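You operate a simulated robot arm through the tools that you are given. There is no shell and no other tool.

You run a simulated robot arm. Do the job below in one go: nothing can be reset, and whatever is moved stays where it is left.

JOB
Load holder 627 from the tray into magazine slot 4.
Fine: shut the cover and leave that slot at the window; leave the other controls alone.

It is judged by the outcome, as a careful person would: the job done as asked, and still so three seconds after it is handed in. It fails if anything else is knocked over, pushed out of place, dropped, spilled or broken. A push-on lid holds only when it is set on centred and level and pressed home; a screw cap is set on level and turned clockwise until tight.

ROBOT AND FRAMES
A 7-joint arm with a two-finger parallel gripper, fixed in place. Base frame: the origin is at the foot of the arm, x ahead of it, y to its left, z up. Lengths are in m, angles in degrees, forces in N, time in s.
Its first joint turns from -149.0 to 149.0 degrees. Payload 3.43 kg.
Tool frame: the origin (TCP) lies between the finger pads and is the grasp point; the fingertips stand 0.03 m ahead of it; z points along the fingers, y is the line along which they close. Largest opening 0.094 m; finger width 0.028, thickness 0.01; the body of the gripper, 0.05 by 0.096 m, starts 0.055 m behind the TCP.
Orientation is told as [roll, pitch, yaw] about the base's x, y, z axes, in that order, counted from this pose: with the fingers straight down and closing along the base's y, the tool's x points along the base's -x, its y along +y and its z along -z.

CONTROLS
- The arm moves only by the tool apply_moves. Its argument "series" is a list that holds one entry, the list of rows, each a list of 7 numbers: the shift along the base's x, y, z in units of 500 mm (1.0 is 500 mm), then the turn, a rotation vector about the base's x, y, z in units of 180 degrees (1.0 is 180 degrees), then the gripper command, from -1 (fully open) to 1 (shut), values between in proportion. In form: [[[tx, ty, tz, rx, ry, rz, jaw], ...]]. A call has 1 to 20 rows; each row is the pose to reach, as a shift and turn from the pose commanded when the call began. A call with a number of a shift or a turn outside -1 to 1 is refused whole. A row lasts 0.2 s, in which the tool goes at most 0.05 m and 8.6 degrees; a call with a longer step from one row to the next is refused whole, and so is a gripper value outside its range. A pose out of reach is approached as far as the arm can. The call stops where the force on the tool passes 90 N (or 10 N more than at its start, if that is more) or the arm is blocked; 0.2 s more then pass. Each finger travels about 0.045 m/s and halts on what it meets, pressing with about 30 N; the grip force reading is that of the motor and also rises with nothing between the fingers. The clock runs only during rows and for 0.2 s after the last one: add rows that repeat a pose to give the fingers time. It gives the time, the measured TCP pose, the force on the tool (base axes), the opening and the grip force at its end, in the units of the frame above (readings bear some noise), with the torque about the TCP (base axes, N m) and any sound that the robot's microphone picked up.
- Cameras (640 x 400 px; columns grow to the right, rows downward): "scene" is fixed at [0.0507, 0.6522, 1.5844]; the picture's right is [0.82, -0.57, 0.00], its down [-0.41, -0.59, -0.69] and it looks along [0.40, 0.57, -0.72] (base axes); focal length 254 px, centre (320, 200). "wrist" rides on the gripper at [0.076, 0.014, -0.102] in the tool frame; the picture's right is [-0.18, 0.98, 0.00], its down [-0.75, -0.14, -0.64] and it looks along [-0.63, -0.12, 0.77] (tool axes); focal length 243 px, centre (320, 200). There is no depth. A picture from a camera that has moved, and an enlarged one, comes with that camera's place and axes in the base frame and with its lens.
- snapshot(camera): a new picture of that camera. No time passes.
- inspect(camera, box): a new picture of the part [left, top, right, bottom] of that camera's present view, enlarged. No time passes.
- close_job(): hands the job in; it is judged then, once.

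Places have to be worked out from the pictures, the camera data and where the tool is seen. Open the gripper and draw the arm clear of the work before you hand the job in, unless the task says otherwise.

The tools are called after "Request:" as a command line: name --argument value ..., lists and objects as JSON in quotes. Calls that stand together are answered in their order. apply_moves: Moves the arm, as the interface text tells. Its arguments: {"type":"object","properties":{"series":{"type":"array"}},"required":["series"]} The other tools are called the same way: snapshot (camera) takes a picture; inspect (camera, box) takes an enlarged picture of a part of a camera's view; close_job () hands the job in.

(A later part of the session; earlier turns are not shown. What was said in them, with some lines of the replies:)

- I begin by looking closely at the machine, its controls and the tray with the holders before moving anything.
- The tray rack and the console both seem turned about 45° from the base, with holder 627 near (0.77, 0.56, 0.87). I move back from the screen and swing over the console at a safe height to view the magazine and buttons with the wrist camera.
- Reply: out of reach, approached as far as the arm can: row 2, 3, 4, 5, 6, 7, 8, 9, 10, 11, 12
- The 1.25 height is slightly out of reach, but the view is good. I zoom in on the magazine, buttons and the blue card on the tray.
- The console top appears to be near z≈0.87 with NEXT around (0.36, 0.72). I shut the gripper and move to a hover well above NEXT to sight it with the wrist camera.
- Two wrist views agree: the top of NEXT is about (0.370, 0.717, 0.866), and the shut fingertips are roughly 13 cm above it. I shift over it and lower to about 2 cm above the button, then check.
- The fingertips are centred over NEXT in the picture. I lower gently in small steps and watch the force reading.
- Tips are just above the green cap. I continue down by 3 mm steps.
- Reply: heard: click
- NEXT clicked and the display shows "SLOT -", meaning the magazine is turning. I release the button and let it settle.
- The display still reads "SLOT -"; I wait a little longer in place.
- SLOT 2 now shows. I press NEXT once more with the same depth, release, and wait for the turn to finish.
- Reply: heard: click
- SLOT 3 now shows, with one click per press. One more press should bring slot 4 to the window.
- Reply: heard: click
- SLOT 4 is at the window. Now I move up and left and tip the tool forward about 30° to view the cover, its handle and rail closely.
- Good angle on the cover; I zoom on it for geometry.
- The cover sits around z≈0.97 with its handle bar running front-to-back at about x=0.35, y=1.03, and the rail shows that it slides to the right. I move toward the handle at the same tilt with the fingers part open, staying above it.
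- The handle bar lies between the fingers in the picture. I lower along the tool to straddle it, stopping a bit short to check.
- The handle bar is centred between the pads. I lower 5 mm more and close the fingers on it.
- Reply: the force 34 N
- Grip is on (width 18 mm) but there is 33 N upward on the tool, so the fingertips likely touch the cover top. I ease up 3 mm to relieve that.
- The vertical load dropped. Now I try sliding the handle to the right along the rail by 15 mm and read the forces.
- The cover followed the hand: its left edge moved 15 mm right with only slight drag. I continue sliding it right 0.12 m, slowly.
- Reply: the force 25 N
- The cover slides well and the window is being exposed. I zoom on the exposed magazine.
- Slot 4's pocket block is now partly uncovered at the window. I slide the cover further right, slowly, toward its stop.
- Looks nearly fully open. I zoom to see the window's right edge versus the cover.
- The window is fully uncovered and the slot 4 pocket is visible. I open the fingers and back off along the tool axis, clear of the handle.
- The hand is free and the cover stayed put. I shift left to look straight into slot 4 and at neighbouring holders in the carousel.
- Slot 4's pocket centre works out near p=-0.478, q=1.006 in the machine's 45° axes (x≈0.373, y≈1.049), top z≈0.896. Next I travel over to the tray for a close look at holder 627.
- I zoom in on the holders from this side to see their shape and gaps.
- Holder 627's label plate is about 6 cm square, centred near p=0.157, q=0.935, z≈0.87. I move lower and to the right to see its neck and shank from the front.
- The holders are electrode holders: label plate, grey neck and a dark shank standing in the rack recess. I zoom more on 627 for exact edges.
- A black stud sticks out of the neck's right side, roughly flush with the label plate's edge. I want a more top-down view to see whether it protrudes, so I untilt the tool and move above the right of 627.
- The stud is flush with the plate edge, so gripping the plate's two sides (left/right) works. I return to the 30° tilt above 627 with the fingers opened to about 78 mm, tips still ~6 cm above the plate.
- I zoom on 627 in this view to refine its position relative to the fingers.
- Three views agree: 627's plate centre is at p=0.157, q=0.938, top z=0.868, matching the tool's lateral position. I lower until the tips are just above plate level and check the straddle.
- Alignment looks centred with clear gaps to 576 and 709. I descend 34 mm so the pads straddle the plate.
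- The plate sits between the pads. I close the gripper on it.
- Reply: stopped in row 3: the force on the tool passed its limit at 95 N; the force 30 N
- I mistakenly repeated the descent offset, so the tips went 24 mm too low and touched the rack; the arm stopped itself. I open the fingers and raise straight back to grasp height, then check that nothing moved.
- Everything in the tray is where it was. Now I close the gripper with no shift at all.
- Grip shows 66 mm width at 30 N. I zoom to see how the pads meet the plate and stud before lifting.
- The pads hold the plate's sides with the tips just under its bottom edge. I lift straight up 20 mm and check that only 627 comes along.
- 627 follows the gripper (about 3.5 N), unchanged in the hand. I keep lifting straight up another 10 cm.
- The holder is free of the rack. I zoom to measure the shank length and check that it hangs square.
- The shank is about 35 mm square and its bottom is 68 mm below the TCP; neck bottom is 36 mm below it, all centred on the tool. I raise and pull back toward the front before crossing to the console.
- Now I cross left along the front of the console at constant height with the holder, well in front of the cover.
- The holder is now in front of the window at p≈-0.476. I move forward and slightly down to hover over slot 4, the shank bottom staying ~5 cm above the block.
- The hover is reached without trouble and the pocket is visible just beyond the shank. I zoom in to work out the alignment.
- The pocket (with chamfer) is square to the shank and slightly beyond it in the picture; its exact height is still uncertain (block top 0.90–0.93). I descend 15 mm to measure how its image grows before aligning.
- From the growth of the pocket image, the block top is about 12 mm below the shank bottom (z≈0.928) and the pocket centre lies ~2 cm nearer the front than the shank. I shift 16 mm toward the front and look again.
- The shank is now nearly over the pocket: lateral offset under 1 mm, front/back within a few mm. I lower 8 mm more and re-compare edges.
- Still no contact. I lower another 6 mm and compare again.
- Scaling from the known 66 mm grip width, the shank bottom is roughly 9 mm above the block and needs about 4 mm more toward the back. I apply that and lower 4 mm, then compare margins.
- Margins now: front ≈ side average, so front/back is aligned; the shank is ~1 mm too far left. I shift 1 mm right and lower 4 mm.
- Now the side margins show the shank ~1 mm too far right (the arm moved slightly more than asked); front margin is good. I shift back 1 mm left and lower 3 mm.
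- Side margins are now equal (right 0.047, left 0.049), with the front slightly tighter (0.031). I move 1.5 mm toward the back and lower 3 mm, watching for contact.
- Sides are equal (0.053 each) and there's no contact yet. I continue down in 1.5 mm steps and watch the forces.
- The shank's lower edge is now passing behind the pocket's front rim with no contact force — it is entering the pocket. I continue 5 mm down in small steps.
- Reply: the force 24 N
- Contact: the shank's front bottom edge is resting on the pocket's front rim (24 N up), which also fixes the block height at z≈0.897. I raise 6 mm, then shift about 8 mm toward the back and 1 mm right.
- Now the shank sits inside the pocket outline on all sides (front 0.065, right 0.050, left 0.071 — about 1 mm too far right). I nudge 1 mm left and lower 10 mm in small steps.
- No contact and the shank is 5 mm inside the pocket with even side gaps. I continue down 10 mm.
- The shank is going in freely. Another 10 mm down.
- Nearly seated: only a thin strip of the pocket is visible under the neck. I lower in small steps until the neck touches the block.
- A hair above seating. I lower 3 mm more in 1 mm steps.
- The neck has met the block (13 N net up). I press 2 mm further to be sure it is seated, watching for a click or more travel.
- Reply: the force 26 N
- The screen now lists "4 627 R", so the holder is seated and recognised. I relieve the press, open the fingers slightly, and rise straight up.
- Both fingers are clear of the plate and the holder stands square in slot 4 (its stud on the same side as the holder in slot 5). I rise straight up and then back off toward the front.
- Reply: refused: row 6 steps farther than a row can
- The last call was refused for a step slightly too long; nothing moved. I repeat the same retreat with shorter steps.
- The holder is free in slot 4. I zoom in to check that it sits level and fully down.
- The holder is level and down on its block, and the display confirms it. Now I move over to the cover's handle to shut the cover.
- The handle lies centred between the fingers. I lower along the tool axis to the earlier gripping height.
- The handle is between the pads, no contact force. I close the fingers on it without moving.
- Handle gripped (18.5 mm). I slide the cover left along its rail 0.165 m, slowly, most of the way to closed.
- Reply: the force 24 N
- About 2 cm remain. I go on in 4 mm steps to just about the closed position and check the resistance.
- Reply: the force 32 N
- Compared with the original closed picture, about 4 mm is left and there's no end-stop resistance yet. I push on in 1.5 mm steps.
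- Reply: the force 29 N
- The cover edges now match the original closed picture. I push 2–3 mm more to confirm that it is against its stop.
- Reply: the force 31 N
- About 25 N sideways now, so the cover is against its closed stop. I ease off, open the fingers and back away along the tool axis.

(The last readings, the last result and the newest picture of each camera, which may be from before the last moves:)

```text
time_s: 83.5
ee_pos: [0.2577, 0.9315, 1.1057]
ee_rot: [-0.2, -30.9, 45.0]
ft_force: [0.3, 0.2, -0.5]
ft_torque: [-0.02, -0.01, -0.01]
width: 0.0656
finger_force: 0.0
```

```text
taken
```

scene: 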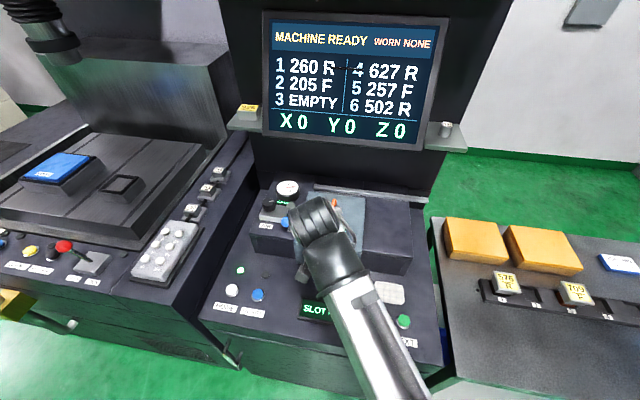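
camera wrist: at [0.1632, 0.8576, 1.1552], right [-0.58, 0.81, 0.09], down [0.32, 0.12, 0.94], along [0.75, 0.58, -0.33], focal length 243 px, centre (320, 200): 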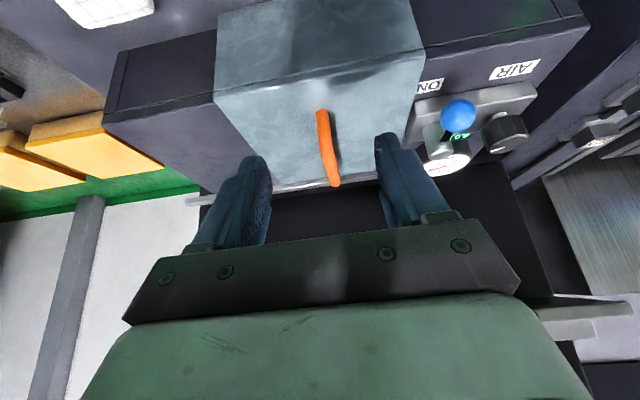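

The cover is closed and the hand is free. I draw the arm well away to the right at height for a full check of the scene.

Request:
apply_moves --series '[[[0.0496, -0.0599, 0, 0, 0, 0, -0.4], [0.0993, -0.1198, 0, 0, 0, 0, -0.4], [0.1489, -0.1797, 0, 0, 0, 0, -0.4], [0.1985, -0.2396, 0, 0, 0, 0, -0.4], [0.2482, -0.2995, 0, 0, 0, 0, -0.4], [0.2978, -0.3595, 0, 0, 0, 0, -0.4], [0.3475, -0.4194, 0, 0, 0, 0, -0.4], [0.3971, -0.4793, 0, 0, 0, 0, -0.4], [0.4467, -0.5392, 0, 0, 0, 0, -0.4], [0.4964, -0.5991, 0, 0, 0, 0, -0.4], [0.546, -0.659, 0, 0, 0, 0, -0.4], [0.546, -0.659, 0, 0, 0, 0, -0.4]]]'

Request:
snapshot --camera "scene"

Request:
inspect --camera "scene" --box '[200, 170, 440, 320]'

Request:
inspect --camera "scene" --box '[430, 200, 640, 332]'

Request:
inspect --camera "scene" --box '[200, 250, 440, 400]'

```text
time_s: 86.1
ee_pos: [0.5325, 0.6028, 1.1061]
ee_rot: [0.0, -30.9, 45.2]
ft_force: [-0.6, 0.3, -0.2]
ft_torque: [0.0, 0.03, 0.02]
width: 0.0658
finger_force: 0.1
```

```text
taken
```

scene: 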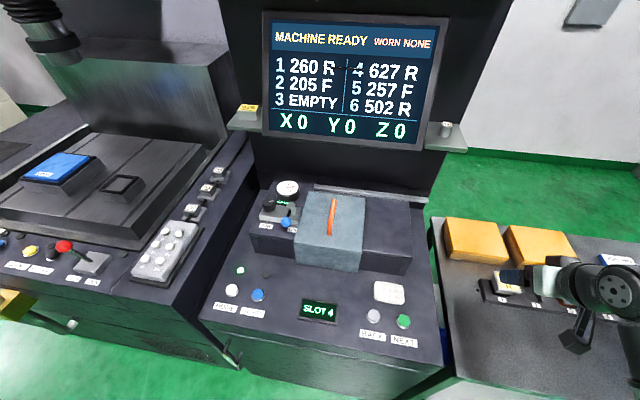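

```text
2.67 times, centred on (320, 245) of scene
camera zoom: at [0.0507, 0.6522, 1.5844], right [0.82, -0.57, 0.0], down [-0.41, -0.59, -0.69], along [0.4, 0.57, -0.72], focal length 678 px, centre (320, 80)
```

zoom: 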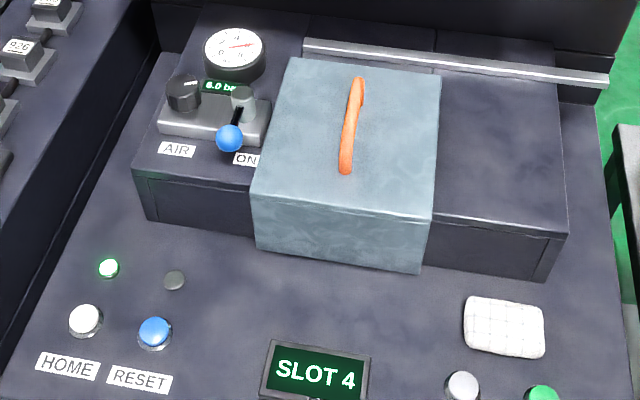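

```text
3.03 times, centred on (535, 266) of scene
camera zoom: at [0.0507, 0.6522, 1.5844], right [0.82, -0.57, 0.0], down [-0.41, -0.59, -0.69], along [0.4, 0.57, -0.72], focal length 771 px, centre (-332, 0)
```

zoom: 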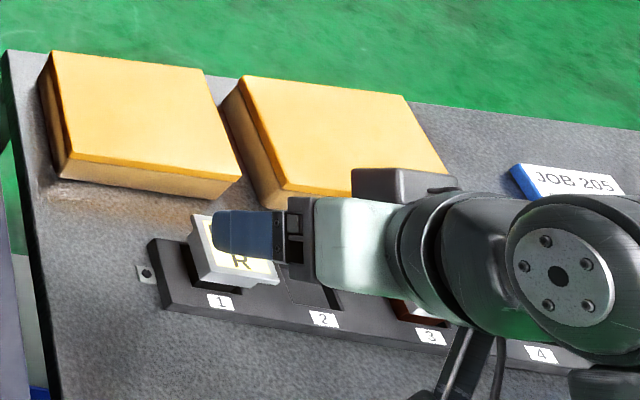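

```text
2.67 times, centred on (320, 325) of scene
camera zoom: at [0.0507, 0.6522, 1.5844], right [0.82, -0.57, 0.0], down [-0.41, -0.59, -0.69], along [0.4, 0.57, -0.72], focal length 678 px, centre (320, -133)
```

zoom: 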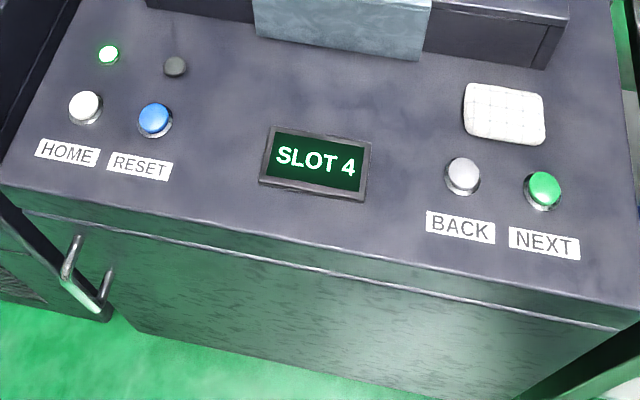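

Cover is exactly as at the start, display shows SLOT 4, "4 627 R", MACHINE READY. I open the gripper fully, pull the arm a bit further back, and take a last look at the tray.

Request:
apply_moves --series '[[[-0.03, -0.03, 0, 0, 0, 0, -1], [-0.06, -0.06, 0, 0, 0, 0, -1], [-0.09, -0.09, 0, 0, 0, 0, -1], [-0.09, -0.09, 0, 0, 0, 0, -1]]]'

Request:
snapshot --camera "wrist"

Request:
snapshot --camera "scene"

```text
time_s: 87.1
ee_pos: [0.4843, 0.5556, 1.1036]
ee_rot: [-0.1, -31.1, 45.0]
ft_force: [-0.1, -0.1, -0.5]
ft_torque: [-0.02, 0.01, -0.02]
width: 0.0941
finger_force: 0.0
```

```text
taken
camera wrist: at [0.3913, 0.4819, 1.1532], right [-0.58, 0.81, 0.09], down [0.32, 0.12, 0.94], along [0.75, 0.58, -0.33], focal length 243 px, centre (320, 200)
```

wrist: 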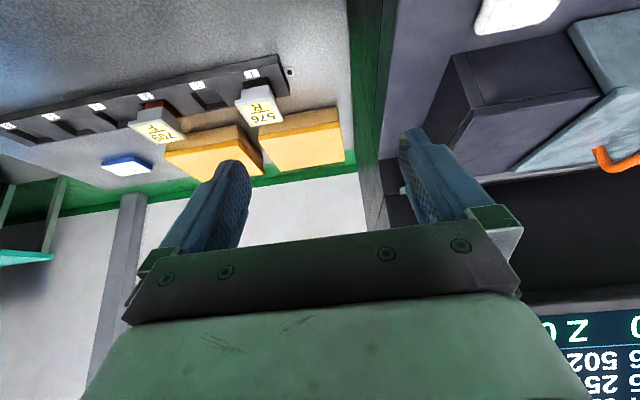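

```text
taken
```

scene: 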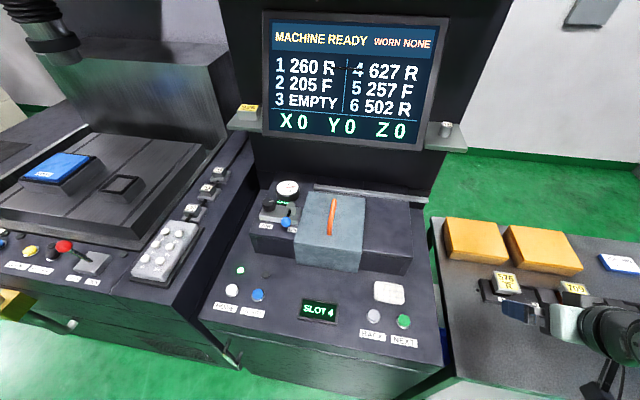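

Holders 576 and 709 and everything else on the tray are in place. Slot 4 holds 627 and is at the window, the cover is shut, and the arm is clear with the gripper open, so I hand the job in.

Request:
close_job

```text
The job is handed in.
```

Holder 627 is loaded in magazine slot 4, and I've handed the job in. The screen lists "4 627 R" with the machine ready. Slot 4 is at the window, and the cover is shut against its stop.

- **Controls:** I pressed only NEXT, three times, to turn the magazine from slot 1 to slot 4. The other controls were left alone.
- **Rack contact:** While lining up on 627, I lowered the hand about 24 mm too far. The fingertips pressed on the tray rack until the arm stopped itself at 95 N. The pictures taken afterwards show nothing moved.
- **Loading:** On the first try the holder's shank landed on the front rim of the pocket. I lifted it, realigned and seated it. Apart from that light touch, it went in freely.
- **End state:** Holders 576 and 709, the boxes, the job card and the pad on the console are where they were. The arm is clear, with the gripper open.
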